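You operate a simulated robot arm through the tools that you are given. There is no shell and no other tool. Be economical: measure what you need, move in short steps, check, and stop when the job is done.

You are at the controls of a simulated two-armed robot. One attempt, no reset.

TASK
Put one of the filters from the top of the wooden table on the blue dot pane. Then stack the orange can marked "firm" from the top of the yellow bench on top of the orange can that says "soft". Then fetch the screw strip from the top of the yellow bench and set it on the top of the black bench. Then fetch the glass unit from the top of the yellow bench and set it on the top of the green bench. Then open the console door, take the white filter from the shelf in the red console and put it on the second shelf from the bottom of the steel shelving, then shut the door. Then fetch the orange cover from the top of the blue table and set it on the top of the wooden table. Then hold the brown crate on the top of the white bench steady with one hand and put the yellow pad in it with the other. Do these in the order given. Set down upright: filter, glass unit, white filter.

It is judged by the outcome, as a careful person would: the job done as asked, and still so three seconds after it is handed in. It fails if anything else is knocked over, pushed out of place, dropped, spilled or broken. Lids that push on must go on centred and level and be pressed home; caps that screw on are set level and turned clockwise until they are tight.

THE ROBOT
Two 7-joint arms with fingered hands on one trunk, on a base that drives. Base frame: it is fixed to the floor where the robot stands at the start and does not move with it; the origin is under the middle of the robot, x ahead of it, y to its left, z up; the surface under the hand at the start is at about z = 800. Lengths are in mm, angles in rad, forces in N, time in s.
The left shoulder is at the start at [70, 157, 1164], the right one opposite. With the tool pointing down near the work surface each hand reaches from about 300 to 900 mm from the robot's upright axis, wherever it stands, measured 20 degrees to its own side. Places, roughly: blue dot pane (20x15x1 cm) [600, 100, 800]; brown crate (43x24x15 cm) [1300, 4400, 900]; console door [-1600, 3100, 400]; filter (5x5x10 cm) [500, -200, 800]; filter (6x6x15 cm) [600, 400, 900]; glass unit [1000, -500, 1000]; orange can [1250, 500, 1000]; orange cover (16x16x6 cm) [600, 2800, 800]; screw strip (16x3x5 cm) [1400, 1000, 900]; second shelf of the steel shelving [500, 5900, 600]; top of the black bench [3500, 300, 800]; top of the green bench [3500, -1700, 800]; top of the wooden table [500, -700, 800]; white filter (5x5x8 cm) [-1700, 3200, 500]; yellow pad (6x6x6 cm) [700, 3100, 800]. Payload 5 kg a hand.
The TCP of each hand is the grasp point between the finger pads, 31 mm short of the fingertips. In the tool frame z runs along the fingers and y along their closing line. The gripper opens to 156 mm. The gripper's body begins 88 mm behind the TCP. The gripper is a hand of 4 fingers: y runs from the thumb to the fingers, the wrist lies at [0, 0, -249] in the tool frame, and closing takes about 1.5 s.
Orientation is that of the tool frame in the base frame, as a unit quaternion [x, y, z, w]. With the fingers straight down and closing along the base's y, the tool's x points along the base's -x, its y along +y and its z along -z.

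THE INTERFACE
- The arms move only by the tool arm_command. It takes "left_deltas", "right_deltas" or both (then of equal length, played together; a hand with none holds still); each is a list of rows, each a list of 2 entries, a list of its own where there are three numbers: the shift along the tool's x, y, z in mm, then the turn, a rotation vector about the tool's x, y, z in rad. In form: [[[dx, dy, dz], [ax, ay, az]], ...]. A call has 1 to 8 rows; each row shifts and turns the commanded pose from where the row before left it, along the tool's axes as they then stand. "left_gripper" and "right_gripper" are, for a hand that has rows, the closure, from 0 (fully open) to 1 (shut), set as the call begins (left out, the last holds). A row lasts 0.2 s, in which the tool goes at most 50 mm and 0.15 rad; a call with a longer step from one row to the next is refused whole, and so is a gripper value outside its range. Where a pose cannot be reached the arm comes as near as it can. A force on the tool above 40 N (or 10 N above the force at the start of the call, whichever is more), or a blocked arm, ends the call early, and 0.2 s more pass. The fingers move at their own pace (about 108 mm/s each) and stop on an object; they squeeze with about 32 N. The grip force told is the motor's: it shows also when the fingers shut on nothing. Time passes only in rows, and 0.2 s behind the last, so rows that do not move let the fingers close. It gives the time, the measured TCP pose, the force on the tool (base axes), the opening and the grip force at its end, in the units of the frame above (readings bear some noise), with the torque about the TCP (base axes, N m) and any sound that the robot's microphone picked up.
- Cameras (640 x 400 px; columns grow to the right, rows downward): "scene" is now at [133.3, 17, 1398.1]; the picture's right is [0.15, -0.99, 0.00], its down [-0.60, -0.09, -0.80] and it looks along [0.79, 0.12, -0.61] (base axes); focal length 252 px, centre (320, 200). "left" rides on the left gripper at [-72, 2, -111] in its tool frame; the picture's right is [-0.02, -1.00, 0.00], its down [0.84, -0.02, -0.54] and it looks along [0.54, -0.01, 0.84] (tool axes); focal length 234 px, centre (320, 200). "right" rides on the right gripper at [72, 2, -111] in its tool frame; the picture's right is [-0.02, 1.00, 0.00], its down [-0.84, -0.02, -0.54] and it looks along [-0.54, -0.01, 0.84] (tool axes); focal length 234 px, centre (320, 200). There is no depth. A picture from a camera that has moved, and an enlarged one, comes with that camera's place and axes in the base frame and with its lens. The place of the scene camera against the robot may be out by one fixed shift of up to 12 mm in any direction.
- capture(camera): a new picture of that camera. It takes no simulated time.
- lift_body(by): slides the trunk up (or, below 0, down) by that many mm; the arms and the scene camera ride with it, the base frame stays. It gives what a move gives, with no picture.
- roll_base(legs): drives the robot by 1 to 6 legs, each [ahead, turn to the left] in mm and rad, along the robot's own axes; the way and the turn of a leg run together, so that a leg with both is an arc; at most 1500 mm and 3.142 rad a leg. The arms and the cameras ride along, it lands a little off, and it stops where it bumps. It gives what a move gives.
- finger_targets(finger1, finger2, finger3, thumb_bend, hand): sets how far each is bent, from 0 (flat) to 100 (curled in); at 30 the hand is open as for a grip, at 70 the pads meet at the TCP. One left out holds its place. A second passes; each finger stops where it meets its share of the squeeze, and holds until it gets a number again. A gripper value or a shape takes the hand back. It gives what a move gives, with no picture; readings hold the bend of each and the force on the fingers (four entries, about 0 where the hand has none), thumb and palm.
- set_grasp(shape, hand): the hand has 4 fingers and takes this shape, open, in about a second: jaw (thumb against the fingers, like two jaws); tri (thumb and two fingers); tip (a fingertip pinch); poke (one finger out to press); point (the index stretched); flat (the hand flat); cup (the hand cupped); fist (a fist). The gripper value then closes the fingers along that shape, each until it touches; the sizes above hold for jaw. It gives what a move gives, with no picture.
- head_to(pan, tilt): turns the head with the scene camera to pan (to the left, within 1.501 rad either way) and tilt (down, from -0.506 to 1.204), counted from straight ahead of the robot. It gives what a move gives.
- inspect(camera, box): a new picture of the part [left, top, right, bottom] of that camera's present view, enlarged. It takes no simulated time.
- sign_off(): hands the job in; it is judged then, once.

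Work in short steps. Places have to be worked out from the pictures, the camera data and where the tool is seen: move nearer, look again, correct. Check each grasp and each placing, and mend what went wrong. You have 483 turns and 226 pictures in all, those below and enlarged ones among them. Open the grippers and draw the arms clear of the work before you hand the job in, unless the task says otherwise; then end with one line.

The tools are called after "Emit:" as a command line: name --argument value ..., lists and objects as JSON in quotes. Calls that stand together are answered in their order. arm_command: Moves the arms, as the interface text tells. Its arguments: {"type":"object","properties":{"left_deltas":{"type":"array","items":{"type":"array"}},"left_gripper":{"type":"number"},"right_deltas":{"type":"array","items":{"type":"array"}},"right_gripper":{"type":"number"}},"required":[]} The other tools are called the same way: lift_body (by) slides the trunk up or down; set_grasp (shape, hand) gives the hand a shape; finger_targets (finger1, finger2, finger3, thumb_bend, hand) moves the fingers one by one; roll_base (legs) drives the base; head_to (pan, tilt) turns the head that bears the scene camera; capture (camera) takes a picture; inspect (camera, box) takes an enlarged picture of a part of a camera's view; sign_off () hands the job in.

At the start:

```text
time_s: 0.0
left_ee_pos: [407.3, 344.6, 1241.0]
left_tool_rot: [0.0, 1.0, 0.0, -0.001]
left_ft_force: [-0.3, -0.3, 0.7]
left_torque: [-0.01, 0.02, -0.04]
left_width: 155.5
left_grip_force: 0.0
left_shape: jaw
left_bend: [30.0, 30.0, 30.0, 30.0]
left_finger forces: [0.0, 0.0, 0.0, 0.1, 0.0, 0.0]
right_ee_pos: [534.4, -3.3, 1235.8]
right_tool_rot: [0.0, 1.0, 0.0, 0.001]
right_ft_force: [-0.1, -0.1, -0.4]
right_torque: [-0.01, 0.01, -0.01]
right_width: 155.9
right_grip_force: 0.1
right_shape: jaw
right_bend: [30.0, 30.0, 30.0, 30.0]
right_finger forces: [0.0, 0.0, 0.1, 0.0, 0.1, 0.0]
trunk travel left (down, up): [-550.0, 390.0]
robot x, y, heading: [-1.3, 1.5, 0.0]
head pan, tilt: [0.152, 0.651]
```

scene: 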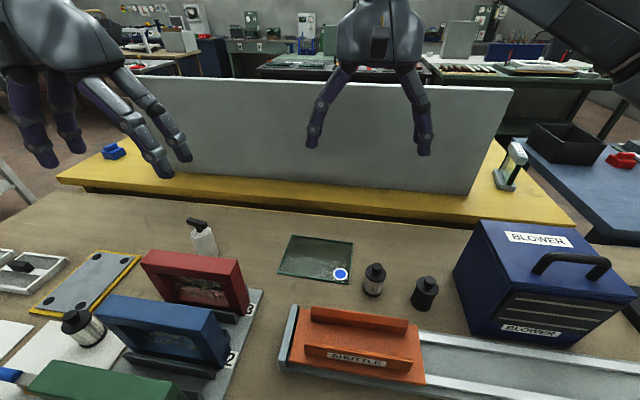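
right: 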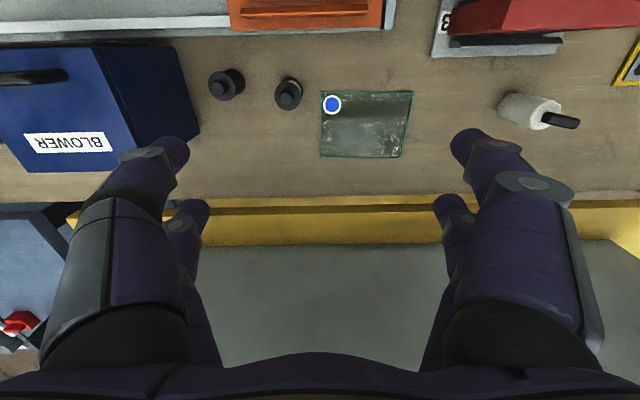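
left: 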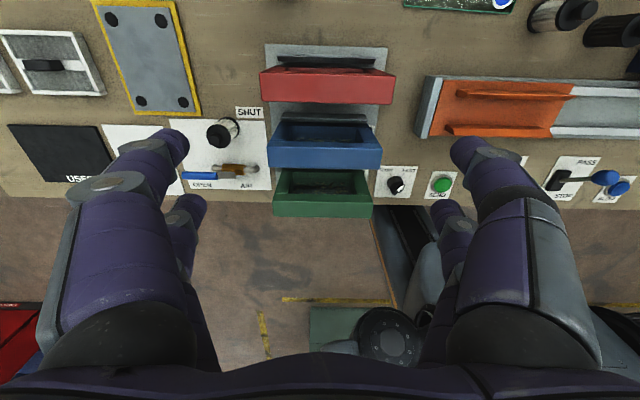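

I'll look closely at the wooden table's objects first to tell the filters apart.

Emit:
inspect --camera "scene" --box '[260, 210, 460, 335]'

Emit:
inspect --camera "scene" --box '[50, 200, 250, 325]'

```text
3.20 times, centred on (360, 272) of scene
camera zoom: at [133.3, 17.0, 1398.1], right [0.15, -0.99, 0.0], down [-0.6, -0.09, -0.8], along [0.79, 0.12, -0.61], focal length 806 px, centre (192, -32)
```

zoom: 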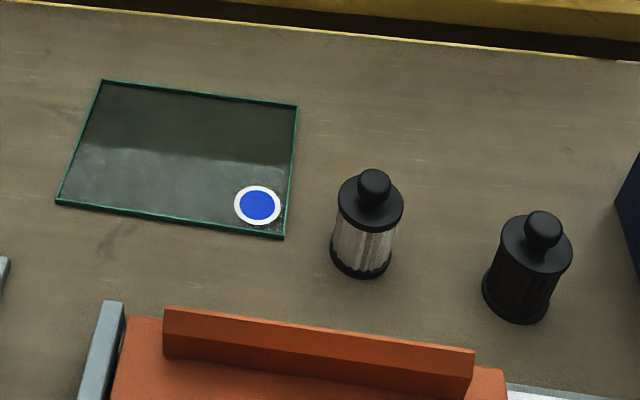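

```text
3.20 times, centred on (150, 262) of scene
camera zoom: at [133.3, 17.0, 1398.1], right [0.15, -0.99, 0.0], down [-0.6, -0.09, -0.8], along [0.79, 0.12, -0.61], focal length 806 px, centre (864, 0)
```

zoom: 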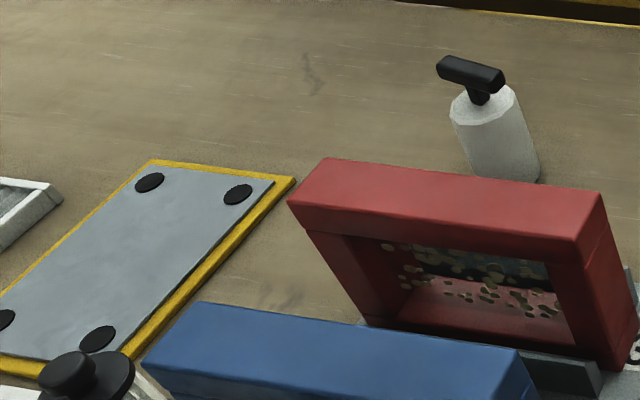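

The three-part view suggests the black 5x5x10 filter is at about [515,-180]. I move the right hand above it and half-close the fingers to clear its neighbours.

Emit:
arm_command --right_deltas '[[[3, -30, 30], [0, 0, 0]], [[3, -30, 30], [0, 0, 0]], [[3, -30, 30], [0, 0, 0]], [[3, -30, 30], [0, 0, 0]], [[3, -30, 30], [0, 0, 0]], [[4, -27, 36], [0, 0, 0]], [[0, 0, 0], [0, 0, 0]]]' --right_gripper 0.4

Emit:
capture --camera "right"

Emit:
capture --camera "scene"

```text
time_s: 1.6
left_ee_pos: [407.5, 346.9, 1239.3]
left_tool_rot: [0.0, 1.0, -0.001, 0.0]
left_ft_force: [0.3, 0.4, 0.0]
left_torque: [-0.01, 0.0, -0.03]
left_width: 156.0
left_grip_force: 0.1
left_shape: jaw
left_bend: [30.0, 30.0, 30.0, 30.0]
left_finger forces: [0.0, 0.0, 0.1, 0.1, 0.0, 0.0]
right_ee_pos: [515.2, -180.2, 1051.3]
right_tool_rot: [-0.001, 1.0, 0.0, 0.001]
right_ft_force: [-0.7, -0.7, 0.5]
right_torque: [0.01, 0.01, 0.0]
right_width: 94.1
right_grip_force: 0.0
right_shape: jaw
right_bend: [32.0, 32.0, 32.0, 70.0]
right_finger forces: [0.0, 0.0, 0.0, 0.0, 0.0, 0.1]
trunk travel left (down, up): [-550.0, 390.0]
robot x, y, heading: [-0.2, -0.3, -0.003]
head pan, tilt: [0.152, 0.651]
```

```text
220 pictures are left
camera right: at [442.3, -176.0, 1164.3], right [0.02, 1.0, 0.0], down [0.84, -0.02, 0.55], along [0.55, -0.01, -0.84], focal length 234 px, centre (320, 200)
```

right: 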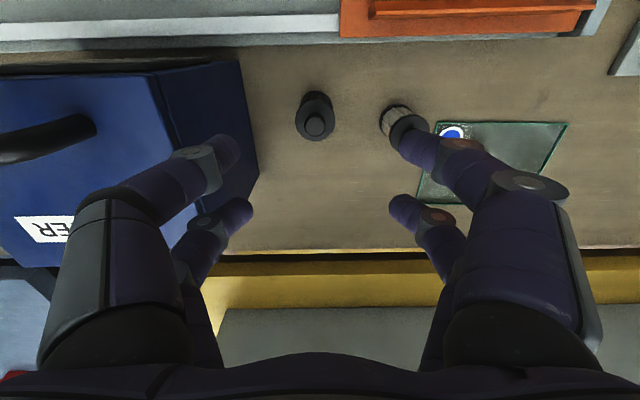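

```text
219 pictures are left
camera scene: at [133.3, 17.9, 1398.1], right [0.15, -0.99, 0.0], down [-0.6, -0.09, -0.8], along [0.79, 0.12, -0.61], focal length 252 px, centre (320, 200)
```

scene: 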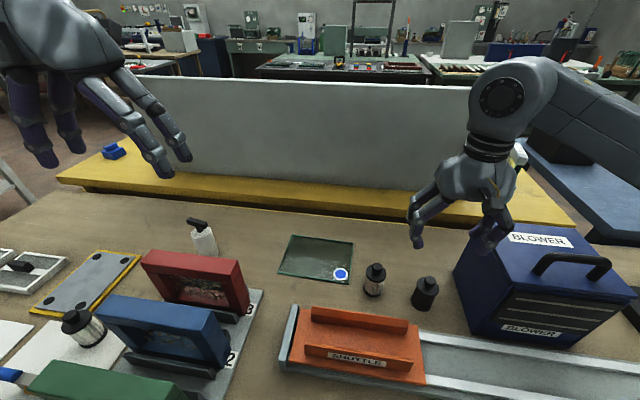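

Both cameras put the black filter at about [516,-182]; the blower's face is at y≈-285, so clearance is fine. I go down to z≈858.

Emit:
arm_command --right_deltas '[[[-1, -2, 40], [0, 0, 0]], [[0, 0, 40], [0, 0, 0]], [[0, 0, 40], [0, 0, 0]], [[0, 0, 35], [0, 0, 0]], [[0, 0, 20], [0, 0, 0]], [[0, 0, 18], [0, 0, 0]], [[0, 0, 0], [0, 0, 0]]]'

Emit:
capture --camera "right"

Emit:
inspect --camera "scene" --box '[320, 180, 520, 305]'

```text
time_s: 3.2
left_ee_pos: [408.9, 346.2, 1241.2]
left_tool_rot: [0.0, 1.0, 0.0, 0.0]
left_ft_force: [-0.4, 0.1, 0.2]
left_torque: [0.02, 0.01, 0.01]
left_width: 156.2
left_grip_force: 0.0
left_shape: jaw
left_bend: [30.0, 30.0, 30.0, 30.0]
left_finger forces: [0.0, 0.0, 0.0, 0.0, 0.0, 0.0]
right_ee_pos: [517.3, -182.9, 858.1]
right_tool_rot: [0.001, 1.0, 0.001, 0.002]
right_ft_force: [-1.1, 0.0, 0.5]
right_torque: [-0.03, -0.03, 0.03]
right_width: 93.9
right_grip_force: 0.1
right_shape: jaw
right_bend: [32.0, 32.0, 32.0, 70.0]
right_finger forces: [0.0, 0.1, 0.0, 0.1, 0.0, 0.1]
trunk travel left (down, up): [-550.0, 390.0]
robot x, y, heading: [0.7, -3.0, -0.0]
head pan, tilt: [0.152, 0.651]
```

```text
218 pictures are left
camera right: at [443.8, -179.7, 969.3], right [0.02, 1.0, 0.0], down [0.84, -0.02, 0.55], along [0.55, -0.01, -0.84], focal length 234 px, centre (320, 200)
```

right: 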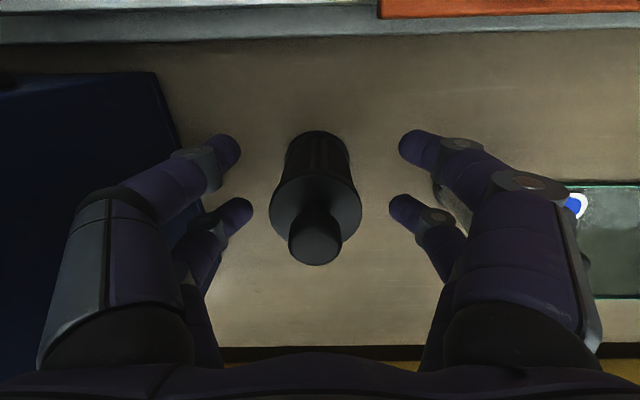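

```text
3.20 times, centred on (420, 242) of scene
camera zoom: at [133.1, 17.1, 1398.1], right [0.15, -0.99, 0.0], down [-0.6, -0.09, -0.8], along [0.79, 0.12, -0.61], focal length 806 px, centre (0, 64)
```

zoom: 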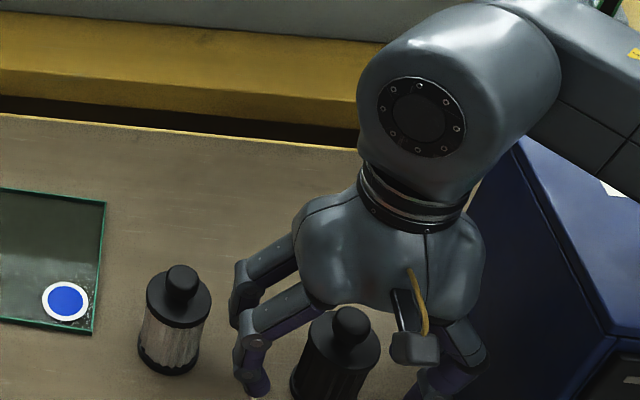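

The filter stands centred between the fingers at a good height. I close the hand.

Emit:
arm_command --right_deltas '[[[0, 0, 0], [0, 0, 0]], [[0, 0, 0], [0, 0, 0]], [[0, 0, 0], [0, 0, 0]], [[0, 0, 0], [0, 0, 0]], [[0, 0, 0], [0, 0, 0]], [[0, 0, 0], [0, 0, 0]], [[0, 0, 0], [0, 0, 0]]]' --right_gripper 1.0

Emit:
arm_command --right_deltas '[[[0, 0, -30], [0, 0, 0]], [[0, 0, -45], [0, 0, 0]], [[0, 0, -45], [0, 0, 0]], [[0, 0, 0], [0, 0, 0]]]'

Emit:
capture --camera "right"

```text
time_s: 4.8
left_ee_pos: [407.9, 344.5, 1241.2]
left_tool_rot: [0.0, 1.0, 0.0, 0.0]
left_ft_force: [-0.3, 0.2, -0.3]
left_torque: [-0.01, -0.01, -0.01]
left_width: 156.0
left_grip_force: 0.1
left_shape: jaw
left_bend: [30.0, 30.0, 30.0, 30.0]
left_finger forces: [0.0, 0.1, 0.1, 0.1, 0.0, 0.0]
right_ee_pos: [516.7, -182.2, 858.5]
right_tool_rot: [0.0, 1.0, 0.0, 0.0]
right_ft_force: [0.3, -0.3, 0.2]
right_torque: [0.01, -0.02, 0.03]
right_width: 14.7
right_grip_force: 32.0
right_shape: jaw
right_bend: [73.0, 73.0, 73.0, 72.0]
right_finger forces: [43.3, 38.9, 41.5, 0.0, 22.6, 0.1]
trunk travel left (down, up): [-550.0, 390.0]
robot x, y, heading: [-0.5, 1.3, 0.003]
head pan, tilt: [0.152, 0.651]
```

```text
time_s: 5.8
left_ee_pos: [408.9, 344.6, 1241.9]
left_tool_rot: [0.0, 1.0, 0.0, 0.0]
left_ft_force: [0.2, -1.2, 0.3]
left_torque: [0.06, 0.0, 0.0]
left_width: 155.9
left_grip_force: 0.1
left_shape: jaw
left_bend: [30.0, 30.0, 30.0, 30.0]
left_finger forces: [0.1, 0.0, 0.0, 0.1, 0.1, 0.0]
right_ee_pos: [514.4, -183.4, 979.9]
right_tool_rot: [0.0, 1.0, 0.001, -0.001]
right_ft_force: [-0.5, -0.5, -0.7]
right_torque: [0.02, -0.01, 0.03]
right_width: 14.6
right_grip_force: 32.3
right_shape: jaw
right_bend: [73.0, 73.0, 73.0, 72.0]
right_finger forces: [41.0, 38.4, 41.2, 0.0, 23.6, 0.0]
trunk travel left (down, up): [-550.0, 390.0]
robot x, y, heading: [0.7, 0.4, 0.003]
head pan, tilt: [0.152, 0.651]
```

```text
216 pictures are left
camera right: at [442.6, -181.6, 1091.2], right [0.02, 1.0, 0.0], down [0.84, -0.02, 0.54], along [0.54, -0.01, -0.84], focal length 234 px, centre (320, 200)
```

right: 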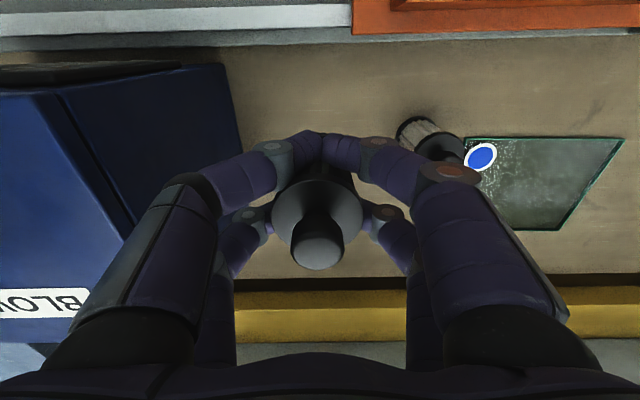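

The filter is held. The pane's centre works out at about [622,100]. I carry the filter up and over the grey one to there.

Emit:
arm_command --right_deltas '[[[-5, 10, -35], [0, 0, 0]], [[-17, 42, 0], [0, 0, 0]], [[-17, 45, 0], [0, 0, 0]], [[-17, 45, 0], [0, 0, 0]], [[-17, 45, 0], [0, 0, 0]], [[-17, 45, 0], [0, 0, 0]], [[-17, 45, 0], [0, 0, 0]], [[0, 5, 0], [0, 0, 0]]]'

Emit:
capture --camera "right"

Emit:
capture --camera "scene"

```text
time_s: 7.6
left_ee_pos: [408.4, 344.7, 1240.3]
left_tool_rot: [-0.001, 1.0, 0.001, 0.0]
left_ft_force: [0.3, 0.0, 0.0]
left_torque: [0.05, -0.01, 0.02]
left_width: 155.9
left_grip_force: 0.0
left_shape: jaw
left_bend: [30.0, 30.0, 30.0, 30.0]
left_finger forces: [0.1, 0.1, 0.0, 0.0, 0.1, 0.0]
right_ee_pos: [623.9, 100.7, 1013.4]
right_tool_rot: [0.0, 1.0, 0.001, 0.001]
right_ft_force: [-0.4, -1.3, 0.0]
right_torque: [0.02, 0.02, 0.01]
right_width: 14.4
right_grip_force: 31.7
right_shape: jaw
right_bend: [73.0, 73.0, 73.0, 72.0]
right_finger forces: [36.5, 37.3, 40.3, 0.0, 24.8, 0.0]
trunk travel left (down, up): [-550.0, 390.0]
robot x, y, heading: [2.6, 0.9, -0.004]
head pan, tilt: [0.152, 0.651]
```

```text
215 pictures are left
camera right: at [551.5, 102.7, 1124.6], right [0.02, 1.0, 0.0], down [0.84, -0.02, 0.55], along [0.55, -0.01, -0.84], focal length 234 px, centre (320, 200)
```

right: 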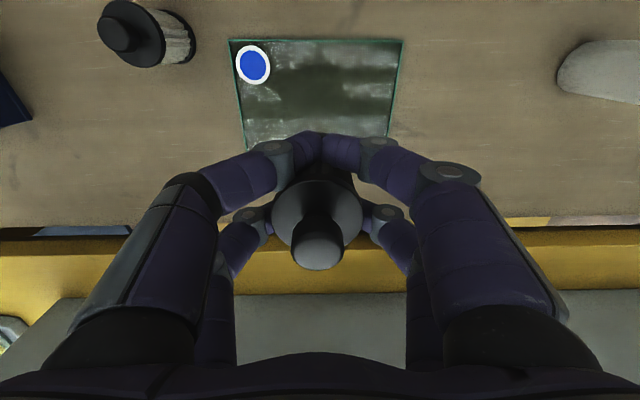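

```text
214 pictures are left
camera scene: at [133.2, 15.7, 1398.2], right [0.15, -0.99, 0.0], down [-0.6, -0.09, -0.8], along [0.79, 0.12, -0.61], focal length 252 px, centre (320, 200)
```

scene: 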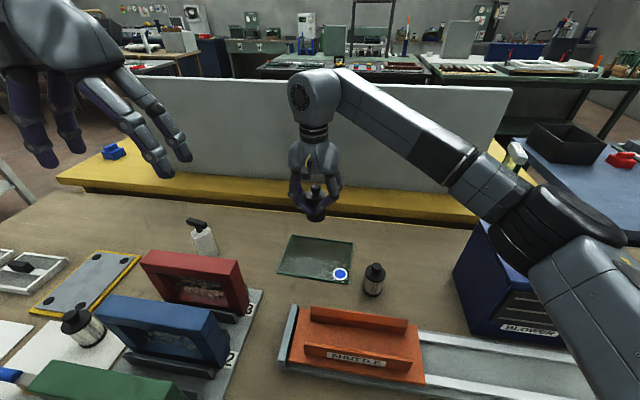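

The target is confirmed at [620,100]. I descend to just above the pane.

Emit:
arm_command --right_deltas '[[[4, 0, 40], [0, 0, 0]], [[0, 0, 40], [0, 0, 0]], [[0, 0, 35], [0, 0, 0]], [[0, 0, 20], [0, 0, 0]], [[0, 0, 3], [0, 0, 0]], [[0, 0, 3], [0, 0, 0]], [[0, 0, 2], [0, 0, 0]], [[0, 0, 0], [0, 0, 0]]]'

Emit:
inspect --camera "scene" --box '[240, 180, 400, 280]'

```text
time_s: 9.4
left_ee_pos: [407.8, 344.8, 1241.4]
left_tool_rot: [-0.001, 1.0, 0.0, 0.001]
left_ft_force: [-0.2, 0.5, -0.6]
left_torque: [0.02, 0.0, 0.0]
left_width: 156.0
left_grip_force: 0.1
left_shape: jaw
left_bend: [30.0, 30.0, 30.0, 30.0]
left_finger forces: [0.1, 0.1, 0.1, 0.0, 0.1, 0.0]
right_ee_pos: [619.9, 99.3, 870.6]
right_tool_rot: [-0.001, 1.0, 0.0, 0.0]
right_ft_force: [-0.1, -0.1, -0.8]
right_torque: [0.02, -0.01, 0.0]
right_width: 14.5
right_grip_force: 32.2
right_shape: jaw
right_bend: [73.0, 73.0, 73.0, 72.0]
right_finger forces: [35.7, 36.9, 40.2, 0.1, 25.3, 0.0]
trunk travel left (down, up): [-550.0, 390.0]
robot x, y, heading: [1.2, -2.7, -0.001]
head pan, tilt: [0.152, 0.651]
```

```text
4.00 times, centred on (320, 230) of scene
camera zoom: at [133.4, 17.2, 1398.1], right [0.15, -0.99, 0.0], down [-0.6, -0.09, -0.8], along [0.79, 0.12, -0.61], focal length 1008 px, centre (320, 80)
```

zoom: 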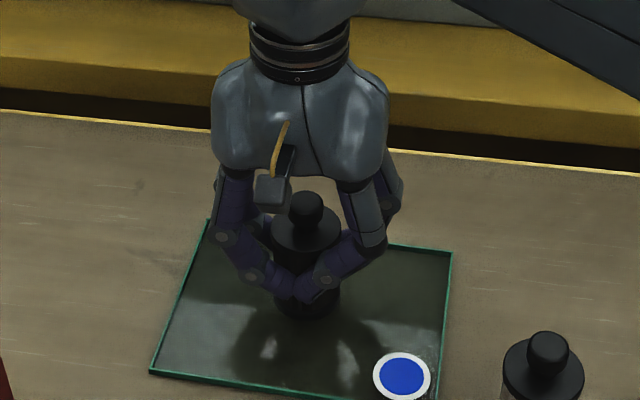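

I creep down in 1.5 mm steps until contact.

Emit:
arm_command --right_deltas '[[[0, 0, 1.5], [0, 0, 0]], [[0, 0, 1.5], [0, 0, 0]], [[0, 0, 1.5], [0, 0, 0]], [[0, 0, 0], [0, 0, 0]]]'

```text
time_s: 10.4
left_ee_pos: [409.0, 344.9, 1241.1]
left_tool_rot: [0.001, 1.0, 0.0, 0.0]
left_ft_force: [0.3, 0.3, 0.8]
left_torque: [-0.02, 0.0, 0.0]
left_width: 156.0
left_grip_force: 0.0
left_shape: jaw
left_bend: [30.0, 30.0, 30.0, 30.0]
left_finger forces: [0.1, 0.0, 0.0, 0.0, 0.0, 0.1]
right_ee_pos: [621.4, 99.9, 865.1]
right_tool_rot: [0.0, 1.0, 0.0, 0.001]
right_ft_force: [0.7, 0.3, -1.3]
right_torque: [0.01, 0.01, -0.02]
right_width: 14.6
right_grip_force: 31.8
right_shape: jaw
right_bend: [73.0, 73.0, 73.0, 72.0]
right_finger forces: [35.6, 36.9, 40.2, 0.0, 25.3, 0.0]
trunk travel left (down, up): [-550.0, 390.0]
robot x, y, heading: [-4.1, 1.0, 0.003]
head pan, tilt: [0.152, 0.651]
```

Emit:
arm_command --right_deltas '[[[0, 0, 1.5], [0, 0, 0]], [[0, 0, 1.5], [0, 0, 0]], [[0, 0, 0], [0, 0, 0]]]'

```text
time_s: 11.2
left_ee_pos: [408.2, 345.7, 1241.5]
left_tool_rot: [0.0, 1.0, 0.0, 0.001]
left_ft_force: [-0.7, 0.1, -0.3]
left_torque: [-0.01, 0.01, -0.02]
left_width: 156.0
left_grip_force: 0.1
left_shape: jaw
left_bend: [30.0, 30.0, 30.0, 30.0]
left_finger forces: [0.0, 0.0, 0.0, 0.0, 0.1, 0.0]
right_ee_pos: [620.8, 100.6, 863.3]
right_tool_rot: [0.0, 1.0, 0.0, 0.001]
right_ft_force: [-0.5, 0.4, 4.4]
right_torque: [0.03, -0.08, -0.01]
right_width: 14.6
right_grip_force: 31.9
right_shape: jaw
right_bend: [73.0, 73.0, 73.0, 72.0]
right_finger forces: [34.4, 37.0, 40.6, 0.1, 26.4, 0.1]
trunk travel left (down, up): [-550.0, 390.0]
robot x, y, heading: [-3.2, 1.8, -0.004]
head pan, tilt: [0.152, 0.651]
```

Contact is felt (4.4 N). I open the hand and then rise straight up.

Emit:
arm_command --right_deltas '[[[0, 0, 0], [0, 0, 0]], [[0, 0, 0], [0, 0, 0]], [[0, 0, 0], [0, 0, 0]], [[0, 0, 0], [0, 0, 0]], [[0, 0, 0], [0, 0, 0]], [[0, 0, 0], [0, 0, 0]]]' --right_gripper 0.2

Emit:
capture --camera "right"

```text
time_s: 12.6
left_ee_pos: [408.8, 345.0, 1241.0]
left_tool_rot: [0.001, 1.0, -0.001, 0.0]
left_ft_force: [0.0, -0.3, 0.6]
left_torque: [0.02, -0.03, 0.0]
left_width: 156.0
left_grip_force: 0.1
left_shape: jaw
left_bend: [30.0, 30.0, 30.0, 30.0]
left_finger forces: [0.0, 0.1, 0.1, 0.0, 0.1, 0.0]
right_ee_pos: [620.2, 100.3, 862.0]
right_tool_rot: [0.0, 1.0, 0.0, 0.001]
right_ft_force: [-1.0, 0.6, 0.6]
right_torque: [0.05, -0.01, 0.0]
right_width: 124.6
right_grip_force: 0.2
right_shape: jaw
right_bend: [26.0, 26.0, 26.0, 47.0]
right_finger forces: [0.0, 0.0, 0.0, 0.0, 0.0, 0.1]
trunk travel left (down, up): [-550.0, 390.0]
robot x, y, heading: [4.1, 0.3, 0.0]
head pan, tilt: [0.152, 0.651]
```

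```text
212 pictures are left
camera right: at [547.8, 102.9, 973.9], right [0.02, 1.0, 0.0], down [0.84, -0.02, 0.55], along [0.55, -0.01, -0.84], focal length 234 px, centre (320, 200)
```

right: 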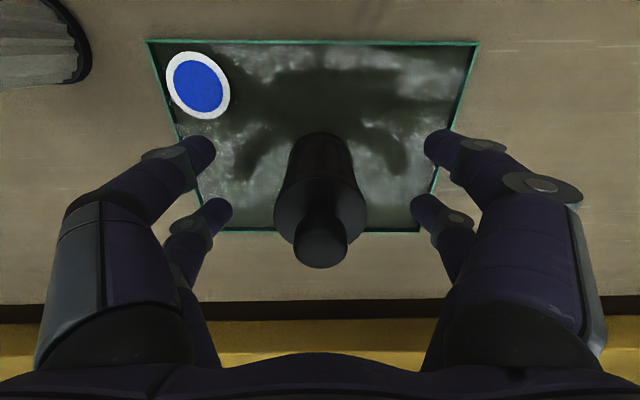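

The filter stands upright on the pane. I rise clear and survey around with the head.

Emit:
arm_command --right_deltas '[[[0, 0, -40], [0, 0, 0]], [[0, 0, -45], [0, 0, 0]], [[0, 0, -45], [0, 0, 0]], [[10, -20, -45], [0, 0, 0]], [[20, -25, -38], [0, 0, 0]], [[20, -25, -38], [0, 0, 0]], [[20, -25, -38], [0, 0, 0]], [[20, -25, -38], [0, 0, 0]]]' --right_gripper 0

Emit:
head_to --pan 0.0 --tilt 0.2

Emit:
lift_body --by 390

Emit:
capture --camera "scene"

```text
refused: row 4 steps farther than a row can; nothing moved
```

```text
time_s: 13.5
left_ee_pos: [409.5, 345.2, 1241.7]
left_tool_rot: [0.001, 1.0, 0.0, 0.0]
left_ft_force: [0.2, -0.5, -0.1]
left_torque: [0.01, -0.03, -0.02]
left_width: 155.8
left_grip_force: 0.0
left_shape: jaw
left_bend: [30.0, 30.0, 30.0, 30.0]
left_finger forces: [0.1, 0.0, 0.0, 0.0, 0.0, 0.1]
right_ee_pos: [619.8, 100.2, 862.2]
right_tool_rot: [0.0, 1.0, 0.0, 0.0]
right_ft_force: [1.1, 0.4, -0.1]
right_torque: [-0.02, 0.02, -0.05]
right_width: 124.5
right_grip_force: 0.0
right_shape: jaw
right_bend: [26.0, 26.0, 26.0, 47.0]
right_finger forces: [0.0, 0.0, 0.1, 0.0, 0.1, 0.0]
trunk travel left (down, up): [-550.0, 390.0]
robot x, y, heading: [-0.6, 1.1, 0.001]
head pan, tilt: [0.0, 0.201]
```

```text
time_s: 17.2
left_ee_pos: [408.4, 344.6, 1630.5]
left_tool_rot: [0.0, 1.0, 0.001, -0.001]
left_ft_force: [0.0, 0.9, 0.5]
left_torque: [0.01, 0.03, -0.02]
left_width: 156.0
left_grip_force: 0.1
left_shape: jaw
left_bend: [30.0, 30.0, 30.0, 30.0]
left_finger forces: [0.0, 0.0, 0.1, 0.0, 0.0, 0.0]
right_ee_pos: [621.4, 100.2, 1252.1]
right_tool_rot: [0.0, 1.0, -0.001, 0.0]
right_ft_force: [-0.6, 0.6, -0.5]
right_torque: [0.0, 0.03, -0.01]
right_width: 124.5
right_grip_force: 0.1
right_shape: jaw
right_bend: [26.0, 26.0, 26.0, 47.0]
right_finger forces: [0.1, 0.0, 0.1, 0.0, 0.1, 0.0]
trunk travel left (down, up): [-940.0, 0.0]
robot x, y, heading: [0.3, 1.6, 0.0]
head pan, tilt: [0.0, 0.201]
```

```text
211 pictures are left
camera scene: at [140.9, 4.1, 1829.3], right [0.0, -1.0, 0.0], down [-0.2, 0.0, -0.98], along [0.98, 0.0, -0.2], focal length 252 px, centre (320, 200)
```

scene: 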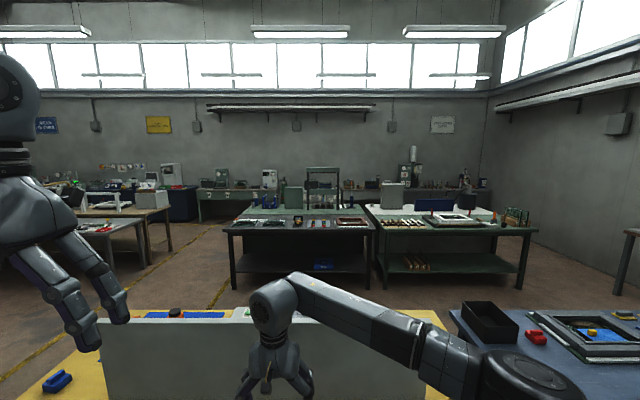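

The lift cleared the hand straight up. Now I retract the right hand and look down over the panel.

Emit:
arm_command --right_deltas '[[[20, -35, -25], [0, 0, 0]], [[20, -35, -25], [0, 0, 0]], [[20, -35, -25], [0, 0, 0]], [[20, -35, -25], [0, 0, 0]], [[25, -35, -20], [0, 0, 0]], [[25, -40, -10], [0, 0, 0]], [[25, -40, 0], [0, 0, 0]], [[25, -40, 0], [0, 0, 0]]]' --right_gripper 0

Emit:
head_to --pan 0.0 --tilt 0.6

Emit:
capture --camera "scene"

```text
time_s: 19.1
left_ee_pos: [405.9, 342.3, 1633.2]
left_tool_rot: [-0.001, 1.0, 0.002, 0.002]
left_ft_force: [-0.4, -1.3, 0.7]
left_torque: [0.02, -0.03, 0.0]
left_width: 156.0
left_grip_force: 0.1
left_shape: jaw
left_bend: [30.0, 30.0, 30.0, 30.0]
left_finger forces: [0.0, 0.0, 0.0, 0.0, 0.0, 0.0]
right_ee_pos: [438.3, -196.5, 1385.3]
right_tool_rot: [0.0, 1.0, 0.001, 0.001]
right_ft_force: [-0.2, -0.6, -0.6]
right_torque: [0.04, -0.03, -0.01]
right_width: 155.8
right_grip_force: 0.0
right_shape: jaw
right_bend: [30.0, 30.0, 30.0, 30.0]
right_finger forces: [0.0, 0.1, 0.0, 0.0, 0.0, 0.1]
trunk travel left (down, up): [-940.0, 0.0]
robot x, y, heading: [0.5, -1.0, -0.001]
head pan, tilt: [0.0, 0.201]
```

```text
time_s: 19.9
left_ee_pos: [408.0, 344.5, 1631.3]
left_tool_rot: [0.0, 1.0, 0.0, 0.0]
left_ft_force: [-0.8, -0.2, -0.3]
left_torque: [-0.01, 0.01, 0.01]
left_width: 156.1
left_grip_force: 0.0
left_shape: jaw
left_bend: [30.0, 30.0, 30.0, 30.0]
left_finger forces: [0.1, 0.0, 0.1, 0.1, 0.1, 0.1]
right_ee_pos: [441.4, -194.3, 1384.3]
right_tool_rot: [0.0, 1.0, 0.001, 0.001]
right_ft_force: [-0.4, 0.1, -0.3]
right_torque: [0.02, -0.01, -0.02]
right_width: 156.0
right_grip_force: 0.0
right_shape: jaw
right_bend: [30.0, 30.0, 30.0, 30.0]
right_finger forces: [0.0, 0.0, 0.0, 0.0, 0.1, 0.1]
trunk travel left (down, up): [-940.0, 0.0]
robot x, y, heading: [0.1, -1.6, -0.003]
head pan, tilt: [0.0, 0.6]
```

```text
210 pictures are left
camera scene: at [135.9, 3.5, 1792.7], right [0.0, -1.0, 0.0], down [-0.56, 0.0, -0.83], along [0.83, 0.0, -0.56], focal length 252 px, centre (320, 200)
```

scene: 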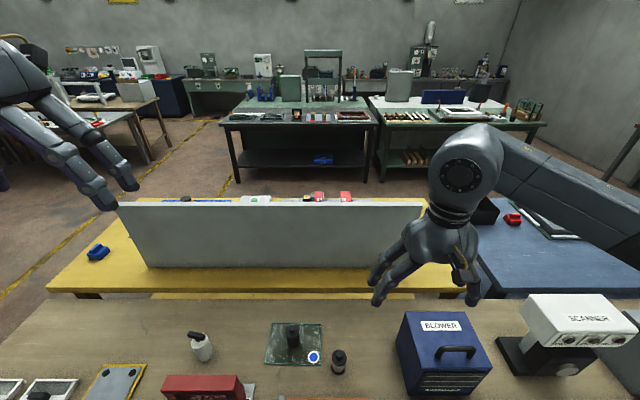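

Filter placement looks good. I need a route to the far side of the yellow bench; I look left and right.

Emit:
head_to --pan 0.9 --tilt 0.5

Emit:
capture --camera "scene"

Emit:
head_to --pan 1.5 --tilt 0.4

Emit:
capture --camera "scene"

Emit:
head_to --pan -1.0 --tilt 0.5

Emit:
capture --camera "scene"

```text
time_s: 21.1
left_ee_pos: [408.9, 345.3, 1631.2]
left_tool_rot: [0.001, 1.0, 0.0, 0.0]
left_ft_force: [-0.3, -0.5, 0.0]
left_torque: [0.02, 0.02, -0.01]
left_width: 155.5
left_grip_force: 0.2
left_shape: jaw
left_bend: [30.0, 30.0, 30.0, 30.0]
left_finger forces: [0.0, 0.0, 0.0, 0.0, 0.0, 0.0]
right_ee_pos: [442.1, -194.6, 1383.9]
right_tool_rot: [0.0, 1.0, 0.001, 0.001]
right_ft_force: [-0.5, 0.5, 0.0]
right_torque: [-0.01, -0.01, -0.04]
right_width: 156.1
right_grip_force: 0.1
right_shape: jaw
right_bend: [30.0, 30.0, 30.0, 30.0]
right_finger forces: [0.1, 0.1, 0.0, 0.0, 0.0, 0.0]
trunk travel left (down, up): [-940.0, 0.0]
robot x, y, heading: [1.8, -0.7, -0.003]
head pan, tilt: [0.901, 0.499]
```

```text
209 pictures are left
camera scene: at [103.8, 74.5, 1801.7], right [0.78, -0.62, 0.0], down [-0.3, -0.37, -0.88], along [0.55, 0.69, -0.48], focal length 252 px, centre (320, 200)
```

scene: 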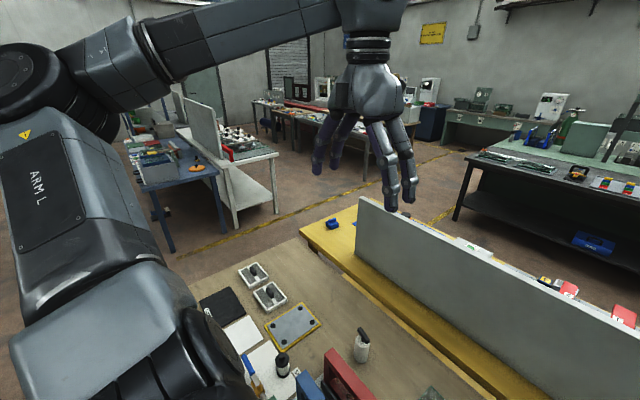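

```text
time_s: 22.1
left_ee_pos: [408.2, 346.1, 1630.5]
left_tool_rot: [0.0, 1.0, 0.0, 0.0]
left_ft_force: [0.5, 0.5, 1.0]
left_torque: [-0.01, -0.01, 0.01]
left_width: 156.2
left_grip_force: 0.1
left_shape: jaw
left_bend: [30.0, 30.0, 30.0, 30.0]
left_finger forces: [0.1, 0.0, 0.1, 0.0, 0.0, 0.1]
right_ee_pos: [442.1, -192.9, 1385.1]
right_tool_rot: [0.0, 1.0, 0.0, -0.001]
right_ft_force: [-0.1, -0.1, 0.0]
right_torque: [0.01, -0.01, -0.01]
right_width: 156.0
right_grip_force: 0.0
right_shape: jaw
right_bend: [30.0, 30.0, 30.0, 30.0]
right_finger forces: [0.0, 0.1, 0.0, 0.0, 0.1, 0.0]
trunk travel left (down, up): [-940.0, 0.0]
robot x, y, heading: [-1.2, -1.5, -0.001]
head pan, tilt: [1.499, 0.4]
```

```text
208 pictures are left
camera scene: at [54.5, 96.3, 1810.8], right [1.0, -0.07, 0.0], down [-0.03, -0.39, -0.92], along [0.07, 0.92, -0.39], focal length 252 px, centre (320, 200)
```

scene: 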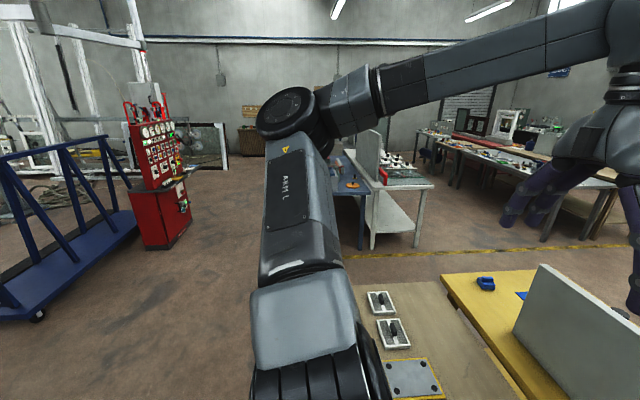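

```text
time_s: 24.4
left_ee_pos: [409.0, 345.2, 1630.8]
left_tool_rot: [0.0, 1.0, 0.0, 0.0]
left_ft_force: [-0.8, -0.3, 0.0]
left_torque: [0.0, 0.02, 0.04]
left_width: 155.8
left_grip_force: 0.0
left_shape: jaw
left_bend: [30.0, 30.0, 30.0, 30.0]
left_finger forces: [0.1, 0.0, 0.0, 0.0, 0.1, 0.1]
right_ee_pos: [442.3, -192.9, 1384.0]
right_tool_rot: [0.0, 1.0, 0.0, 0.0]
right_ft_force: [0.0, 0.1, 0.1]
right_torque: [-0.01, -0.03, 0.01]
right_width: 156.2
right_grip_force: 0.0
right_shape: jaw
right_bend: [30.0, 30.0, 30.0, 30.0]
right_finger forces: [0.0, 0.1, 0.0, 0.0, 0.0, 0.0]
trunk travel left (down, up): [-940.0, 0.0]
robot x, y, heading: [-1.4, -1.5, 0.004]
head pan, tilt: [-1.0, 0.499]
```

```text
207 pictures are left
camera scene: at [96.8, -72.8, 1801.7], right [-0.84, -0.54, 0.0], down [-0.26, 0.4, -0.88], along [0.47, -0.74, -0.48], focal length 252 px, centre (320, 200)
```

scene: 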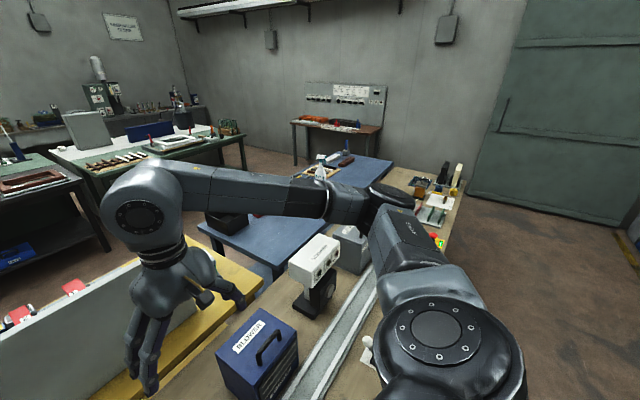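

The left corridor (y≈1300–2600) is free. I drive back a bit, go left along it and round to the bench's far side, stopping to look on the way.

Emit:
roll_base --legs '[[-250, 0], [0, 1.571], [1000, 0], [900, 0], [0, -1.571]]'

Emit:
head_to --pan -0.4 --tilt 0.4

Emit:
capture --camera "scene"

```text
time_s: 43.1
left_ee_pos: [91.7, 2291.5, 1630.6]
left_tool_rot: [-0.028, 1.0, 0.0, 0.0]
left_ft_force: [0.0, 0.5, 0.3]
left_torque: [0.0, 0.02, 0.02]
left_width: 156.0
left_grip_force: 0.0
left_shape: jaw
left_bend: [30.0, 30.0, 30.0, 30.0]
left_finger forces: [0.0, 0.1, 0.0, 0.0, 0.0, 0.0]
right_ee_pos: [155.3, 1754.6, 1383.7]
right_tool_rot: [-0.027, 1.0, 0.0, 0.001]
right_ft_force: [0.2, -0.8, -0.6]
right_torque: [0.01, -0.04, -0.02]
right_width: 155.9
right_grip_force: 0.1
right_shape: jaw
right_bend: [30.0, 30.0, 30.0, 30.0]
right_finger forces: [0.0, 0.0, 0.0, 0.1, 0.0, 0.0]
trunk travel left (down, up): [-940.0, 0.0]
robot x, y, heading: [-297.8, 1923.5, 0.055]
head pan, tilt: [-1.0, 0.499]
```

```text
time_s: 44.1
left_ee_pos: [93.2, 2290.1, 1632.0]
left_tool_rot: [-0.028, 1.0, -0.001, 0.0]
left_ft_force: [0.3, 0.2, 0.1]
left_torque: [-0.01, 0.05, 0.05]
left_width: 155.9
left_grip_force: 0.1
left_shape: jaw
left_bend: [30.0, 30.0, 30.0, 30.0]
left_finger forces: [0.0, 0.0, 0.0, 0.0, 0.1, 0.1]
right_ee_pos: [155.1, 1753.2, 1384.4]
right_tool_rot: [-0.027, 1.0, 0.001, 0.001]
right_ft_force: [-0.2, -0.3, -0.1]
right_torque: [-0.04, -0.04, 0.03]
right_width: 155.7
right_grip_force: 0.1
right_shape: jaw
right_bend: [30.0, 30.0, 30.0, 30.0]
right_finger forces: [0.0, 0.0, 0.1, 0.0, 0.0, 0.0]
trunk travel left (down, up): [-940.0, 0.0]
robot x, y, heading: [-297.6, 1924.8, 0.057]
head pan, tilt: [-0.4, 0.4]
```

```text
206 pictures are left
camera scene: at [-161.1, 1897.9, 1810.8], right [-0.34, -0.94, 0.0], down [-0.37, 0.13, -0.92], along [0.87, -0.31, -0.39], focal length 252 px, centre (320, 200)
```

scene: 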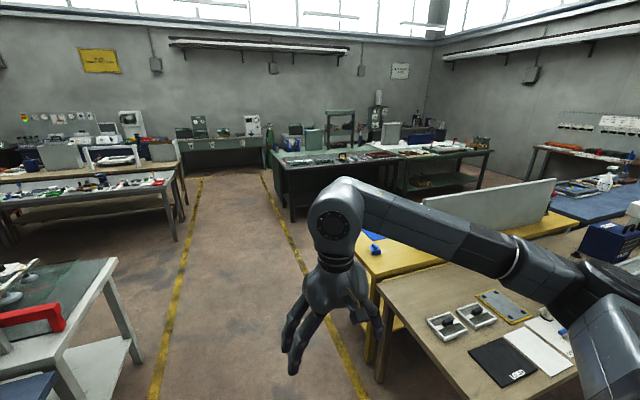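

The way is clear. I go ahead to x≈2050 and turn right to look along the bench's far side.

Emit:
roll_base --legs '[[0, -0.07], [1500, 0], [850, 0], [0, -1.56]]'

Emit:
head_to --pan 0.5 --tilt 0.4

Emit:
capture --camera "scene"

Emit:
head_to --pan -0.3 --tilt 0.5

Emit:
capture --camera "scene"

```text
time_s: 60.0
left_ee_pos: [2429.1, 1501.2, 1631.3]
left_tool_rot: [0.703, 0.712, 0.0, 0.0]
left_ft_force: [0.4, -0.2, 0.4]
left_torque: [-0.04, 0.0, -0.05]
left_width: 156.1
left_grip_force: 0.0
left_shape: jaw
left_bend: [30.0, 30.0, 30.0, 30.0]
left_finger forces: [0.0, 0.0, 0.0, 0.0, 0.1, 0.0]
right_ee_pos: [1891.7, 1461.6, 1385.2]
right_tool_rot: [0.703, 0.711, -0.001, 0.001]
right_ft_force: [0.5, -0.3, 0.3]
right_torque: [0.01, 0.0, -0.02]
right_width: 155.7
right_grip_force: 0.0
right_shape: jaw
right_bend: [30.0, 30.0, 30.0, 30.0]
right_finger forces: [0.0, 0.0, 0.0, 0.0, 0.1, 0.0]
trunk travel left (down, up): [-940.0, 0.0]
robot x, y, heading: [2081.2, 1907.7, -1.562]
head pan, tilt: [-0.4, 0.4]
```

```text
time_s: 61.2
left_ee_pos: [2429.3, 1500.5, 1631.1]
left_tool_rot: [0.703, 0.711, 0.0, 0.0]
left_ft_force: [0.7, 0.0, 0.6]
left_torque: [0.01, -0.01, 0.03]
left_width: 156.0
left_grip_force: 0.1
left_shape: jaw
left_bend: [30.0, 30.0, 30.0, 30.0]
left_finger forces: [0.0, 0.0, 0.0, 0.0, 0.1, 0.0]
right_ee_pos: [1891.9, 1461.6, 1384.0]
right_tool_rot: [0.703, 0.711, 0.0, 0.001]
right_ft_force: [1.0, -0.5, 0.1]
right_torque: [0.01, -0.03, 0.02]
right_width: 155.9
right_grip_force: 0.1
right_shape: jaw
right_bend: [30.0, 30.0, 30.0, 30.0]
right_finger forces: [0.0, 0.0, 0.0, 0.1, 0.0, 0.0]
trunk travel left (down, up): [-940.0, 0.0]
robot x, y, heading: [2080.9, 1902.6, -1.563]
head pan, tilt: [0.499, 0.4]
```

```text
205 pictures are left
camera scene: at [2123.1, 1778.4, 1810.8], right [-0.87, -0.49, 0.0], down [-0.19, 0.34, -0.92], along [0.45, -0.8, -0.39], focal length 252 px, centre (320, 200)
```

scene: 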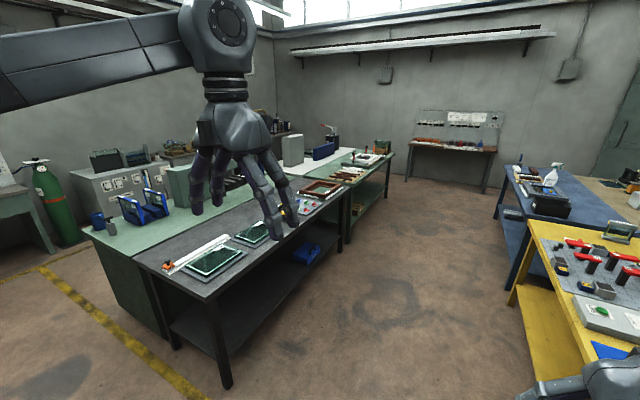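

```text
time_s: 62.3
left_ee_pos: [2428.9, 1500.9, 1630.6]
left_tool_rot: [0.703, 0.711, 0.0, 0.0]
left_ft_force: [-0.5, 0.3, 0.0]
left_torque: [0.02, -0.01, 0.01]
left_width: 155.7
left_grip_force: 0.1
left_shape: jaw
left_bend: [30.0, 30.0, 30.0, 30.0]
left_finger forces: [0.1, 0.0, 0.1, 0.0, 0.0, 0.0]
right_ee_pos: [1891.1, 1462.5, 1384.4]
right_tool_rot: [0.703, 0.711, 0.0, 0.001]
right_ft_force: [-0.9, -0.7, 0.0]
right_torque: [0.03, -0.01, -0.02]
right_width: 155.7
right_grip_force: 0.0
right_shape: jaw
right_bend: [30.0, 30.0, 30.0, 30.0]
right_finger forces: [0.0, 0.1, 0.0, 0.0, 0.1, 0.0]
trunk travel left (down, up): [-940.0, 0.0]
robot x, y, heading: [2077.6, 1905.5, -1.562]
head pan, tilt: [-0.3, 0.499]
```

```text
204 pictures are left
camera scene: at [2052.0, 1772.1, 1801.7], right [-0.96, 0.28, 0.0], down [0.14, 0.46, -0.88], along [-0.25, -0.84, -0.48], focal length 252 px, centre (320, 200)
```

scene: 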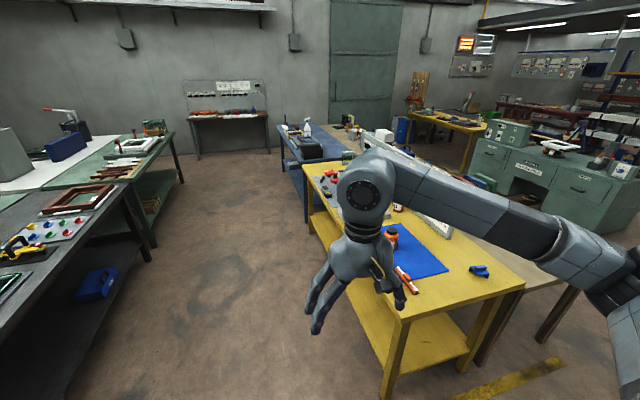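

The bench top is now visible. I drive along it to y≈700 and turn to face it.

Emit:
roll_base --legs '[[1200, 0], [0, -1.571]]'

Emit:
head_to --pan 0.0 --tilt 0.75

Emit:
capture --camera "scene"

```text
time_s: 72.3
left_ee_pos: [1699.3, 334.8, 1631.0]
left_tool_rot: [1.0, 0.014, 0.0, 0.0]
left_ft_force: [0.5, -0.9, 0.6]
left_torque: [0.03, 0.04, -0.03]
left_width: 155.7
left_grip_force: 0.0
left_shape: jaw
left_bend: [30.0, 30.0, 30.0, 30.0]
left_finger forces: [0.1, 0.0, 0.0, 0.1, 0.0, 0.0]
right_ee_pos: [1651.5, 872.0, 1385.0]
right_tool_rot: [1.0, 0.013, -0.002, 0.001]
right_ft_force: [-0.1, 0.4, 0.3]
right_torque: [0.02, 0.03, -0.03]
right_width: 156.0
right_grip_force: 0.1
right_shape: jaw
right_bend: [30.0, 30.0, 30.0, 30.0]
right_finger forces: [0.0, 0.0, 0.0, 0.1, 0.0, 0.1]
trunk travel left (down, up): [-940.0, 0.0]
robot x, y, heading: [2095.6, 693.7, -3.117]
head pan, tilt: [-0.3, 0.499]
```

```text
time_s: 73.1
left_ee_pos: [1699.0, 335.2, 1631.3]
left_tool_rot: [1.0, 0.013, 0.001, 0.0]
left_ft_force: [0.3, 0.2, -0.3]
left_torque: [-0.02, 0.03, -0.01]
left_width: 155.8
left_grip_force: 0.0
left_shape: jaw
left_bend: [30.0, 30.0, 30.0, 30.0]
left_finger forces: [0.1, 0.0, 0.0, 0.0, 0.1, 0.0]
right_ee_pos: [1651.6, 872.9, 1384.2]
right_tool_rot: [1.0, 0.013, -0.001, 0.0]
right_ft_force: [0.4, 0.0, 0.5]
right_torque: [0.01, 0.01, 0.0]
right_width: 155.9
right_grip_force: 0.0
right_shape: jaw
right_bend: [30.0, 30.0, 30.0, 30.0]
right_finger forces: [0.0, 0.0, 0.0, 0.0, 0.1, 0.1]
trunk travel left (down, up): [-940.0, 0.0]
robot x, y, heading: [2099.5, 694.7, -3.117]
head pan, tilt: [0.0, 0.75]
```

```text
203 pictures are left
camera scene: at [1963.0, 691.4, 1779.8], right [-0.03, 1.0, 0.0], down [0.68, 0.02, -0.73], along [-0.73, -0.02, -0.68], focal length 252 px, centre (320, 200)
```

scene: 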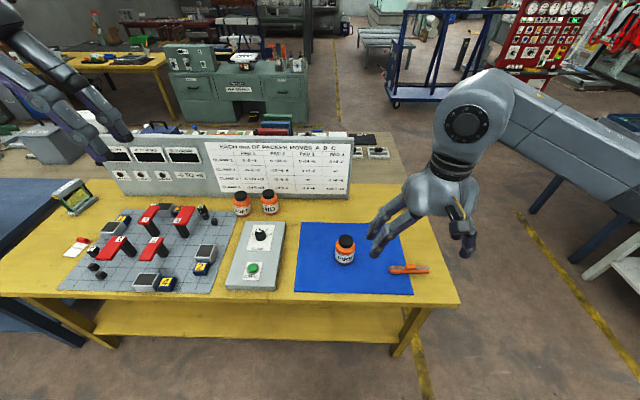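

Three cans are in view and an orange strip on the mat. I zoom in to read them.

Emit:
inspect --camera "scene" --box '[220, 180, 300, 230]'

Emit:
inspect --camera "scene" --box '[310, 220, 438, 300]'

```text
8.00 times, centred on (260, 205) of scene
camera zoom: at [1963.0, 691.4, 1779.8], right [-0.03, 1.0, 0.0], down [0.68, 0.02, -0.73], along [-0.73, -0.02, -0.68], focal length 2015 px, centre (800, 160)
```

zoom: 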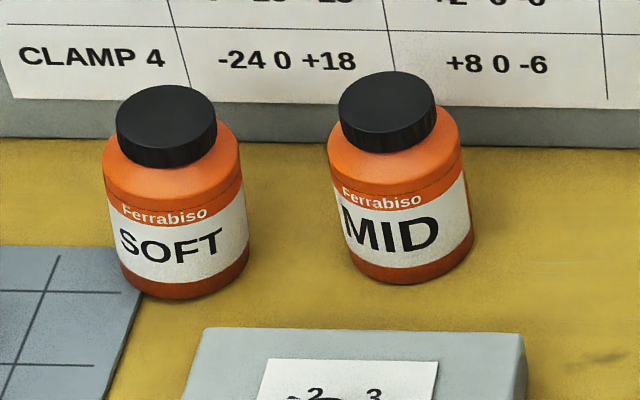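

```text
5.00 times, centred on (374, 260) of scene
camera zoom: at [1963.0, 691.4, 1779.8], right [-0.03, 1.0, 0.0], down [0.68, 0.02, -0.73], along [-0.73, -0.02, -0.68], focal length 1260 px, centre (50, -100)
```

zoom: 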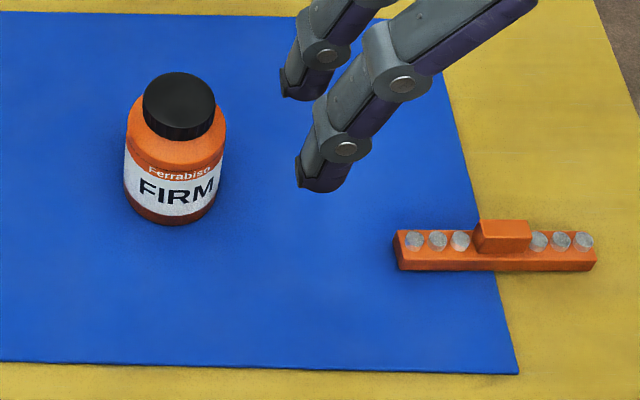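

FIRM is on the mat, SOFT by the panel. I drive diagonally to stand near [1755, 350], facing the bench.

Emit:
roll_base --legs '[[0, 0.76], [485, 0], [0, -0.785]]'

Emit:
head_to --pan -0.3 --tilt 0.9

Emit:
capture --camera "scene"

Emit:
capture --camera "right"

```text
time_s: 77.9
left_ee_pos: [1720.3, -174.6, 1630.0]
left_tool_rot: [0.926, 0.379, 0.002, -0.001]
left_ft_force: [0.9, -0.9, -0.4]
left_torque: [0.03, -0.06, 0.01]
left_width: 155.9
left_grip_force: 0.1
left_shape: jaw
left_bend: [30.0, 30.0, 30.0, 30.0]
left_finger forces: [0.1, 0.0, 0.0, 0.1, 0.0, 0.0]
right_ee_pos: [1318.9, 186.9, 1382.2]
right_tool_rot: [0.926, 0.378, 0.001, 0.0]
right_ft_force: [0.2, -0.4, -0.2]
right_torque: [0.0, -0.08, 0.01]
right_width: 155.8
right_grip_force: 0.2
right_shape: jaw
right_bend: [30.0, 30.0, 30.0, 30.0]
right_finger forces: [0.0, 0.0, 0.0, 0.1, 0.1, 0.1]
trunk travel left (down, up): [-940.0, 0.0]
robot x, y, heading: [1774.7, 360.1, -2.375]
head pan, tilt: [0.0, 0.75]
stopped in leg 2: the robot was blocked; the commanded pose is now the measured one
```

```text
time_s: 78.7
left_ee_pos: [1722.8, -174.7, 1629.8]
left_tool_rot: [0.926, 0.379, 0.001, -0.001]
left_ft_force: [0.3, 0.1, 1.2]
left_torque: [0.02, -0.02, -0.02]
left_width: 156.0
left_grip_force: 0.1
left_shape: jaw
left_bend: [30.0, 30.0, 30.0, 30.0]
left_finger forces: [0.0, 0.0, 0.0, 0.1, 0.1, 0.0]
right_ee_pos: [1321.2, 187.4, 1383.7]
right_tool_rot: [0.926, 0.378, 0.0, 0.0]
right_ft_force: [-0.8, -0.5, 0.0]
right_torque: [0.04, 0.0, 0.01]
right_width: 156.0
right_grip_force: 0.1
right_shape: jaw
right_bend: [30.0, 30.0, 30.0, 30.0]
right_finger forces: [0.0, 0.0, 0.1, 0.0, 0.0, 0.0]
trunk travel left (down, up): [-940.0, 0.0]
robot x, y, heading: [1776.9, 361.0, -2.372]
head pan, tilt: [-0.3, 0.901]
```

```text
200 pictures are left
camera scene: at [1668.3, 291.2, 1767.7], right [-0.45, 0.89, 0.0], down [0.7, 0.35, -0.62], along [-0.55, -0.28, -0.78], focal length 252 px, centre (320, 200)
```

scene: 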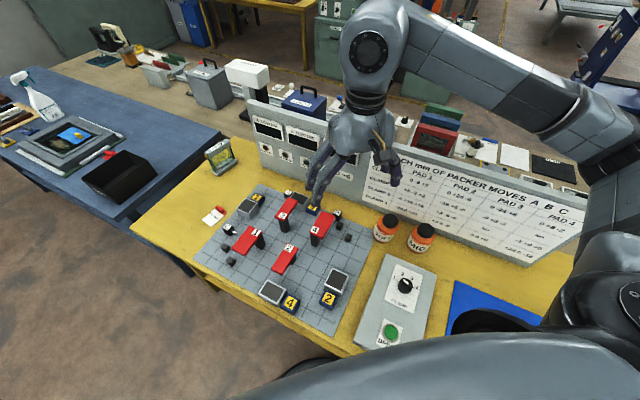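

```text
199 pictures are left
camera right: at [1374.0, 238.0, 1495.2], right [0.68, -0.73, 0.0], down [-0.61, -0.57, 0.54], along [-0.4, -0.37, -0.84], focal length 234 px, centre (320, 200)
```

right: 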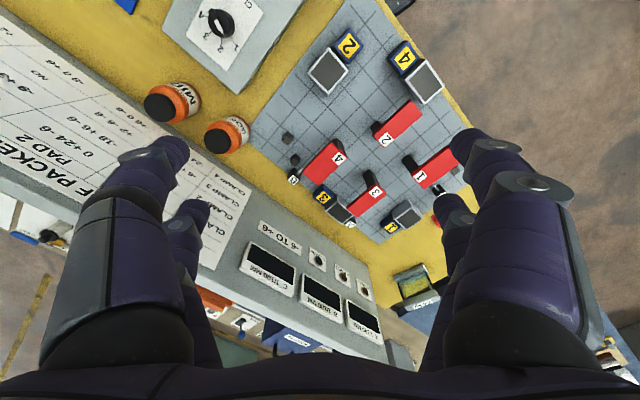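

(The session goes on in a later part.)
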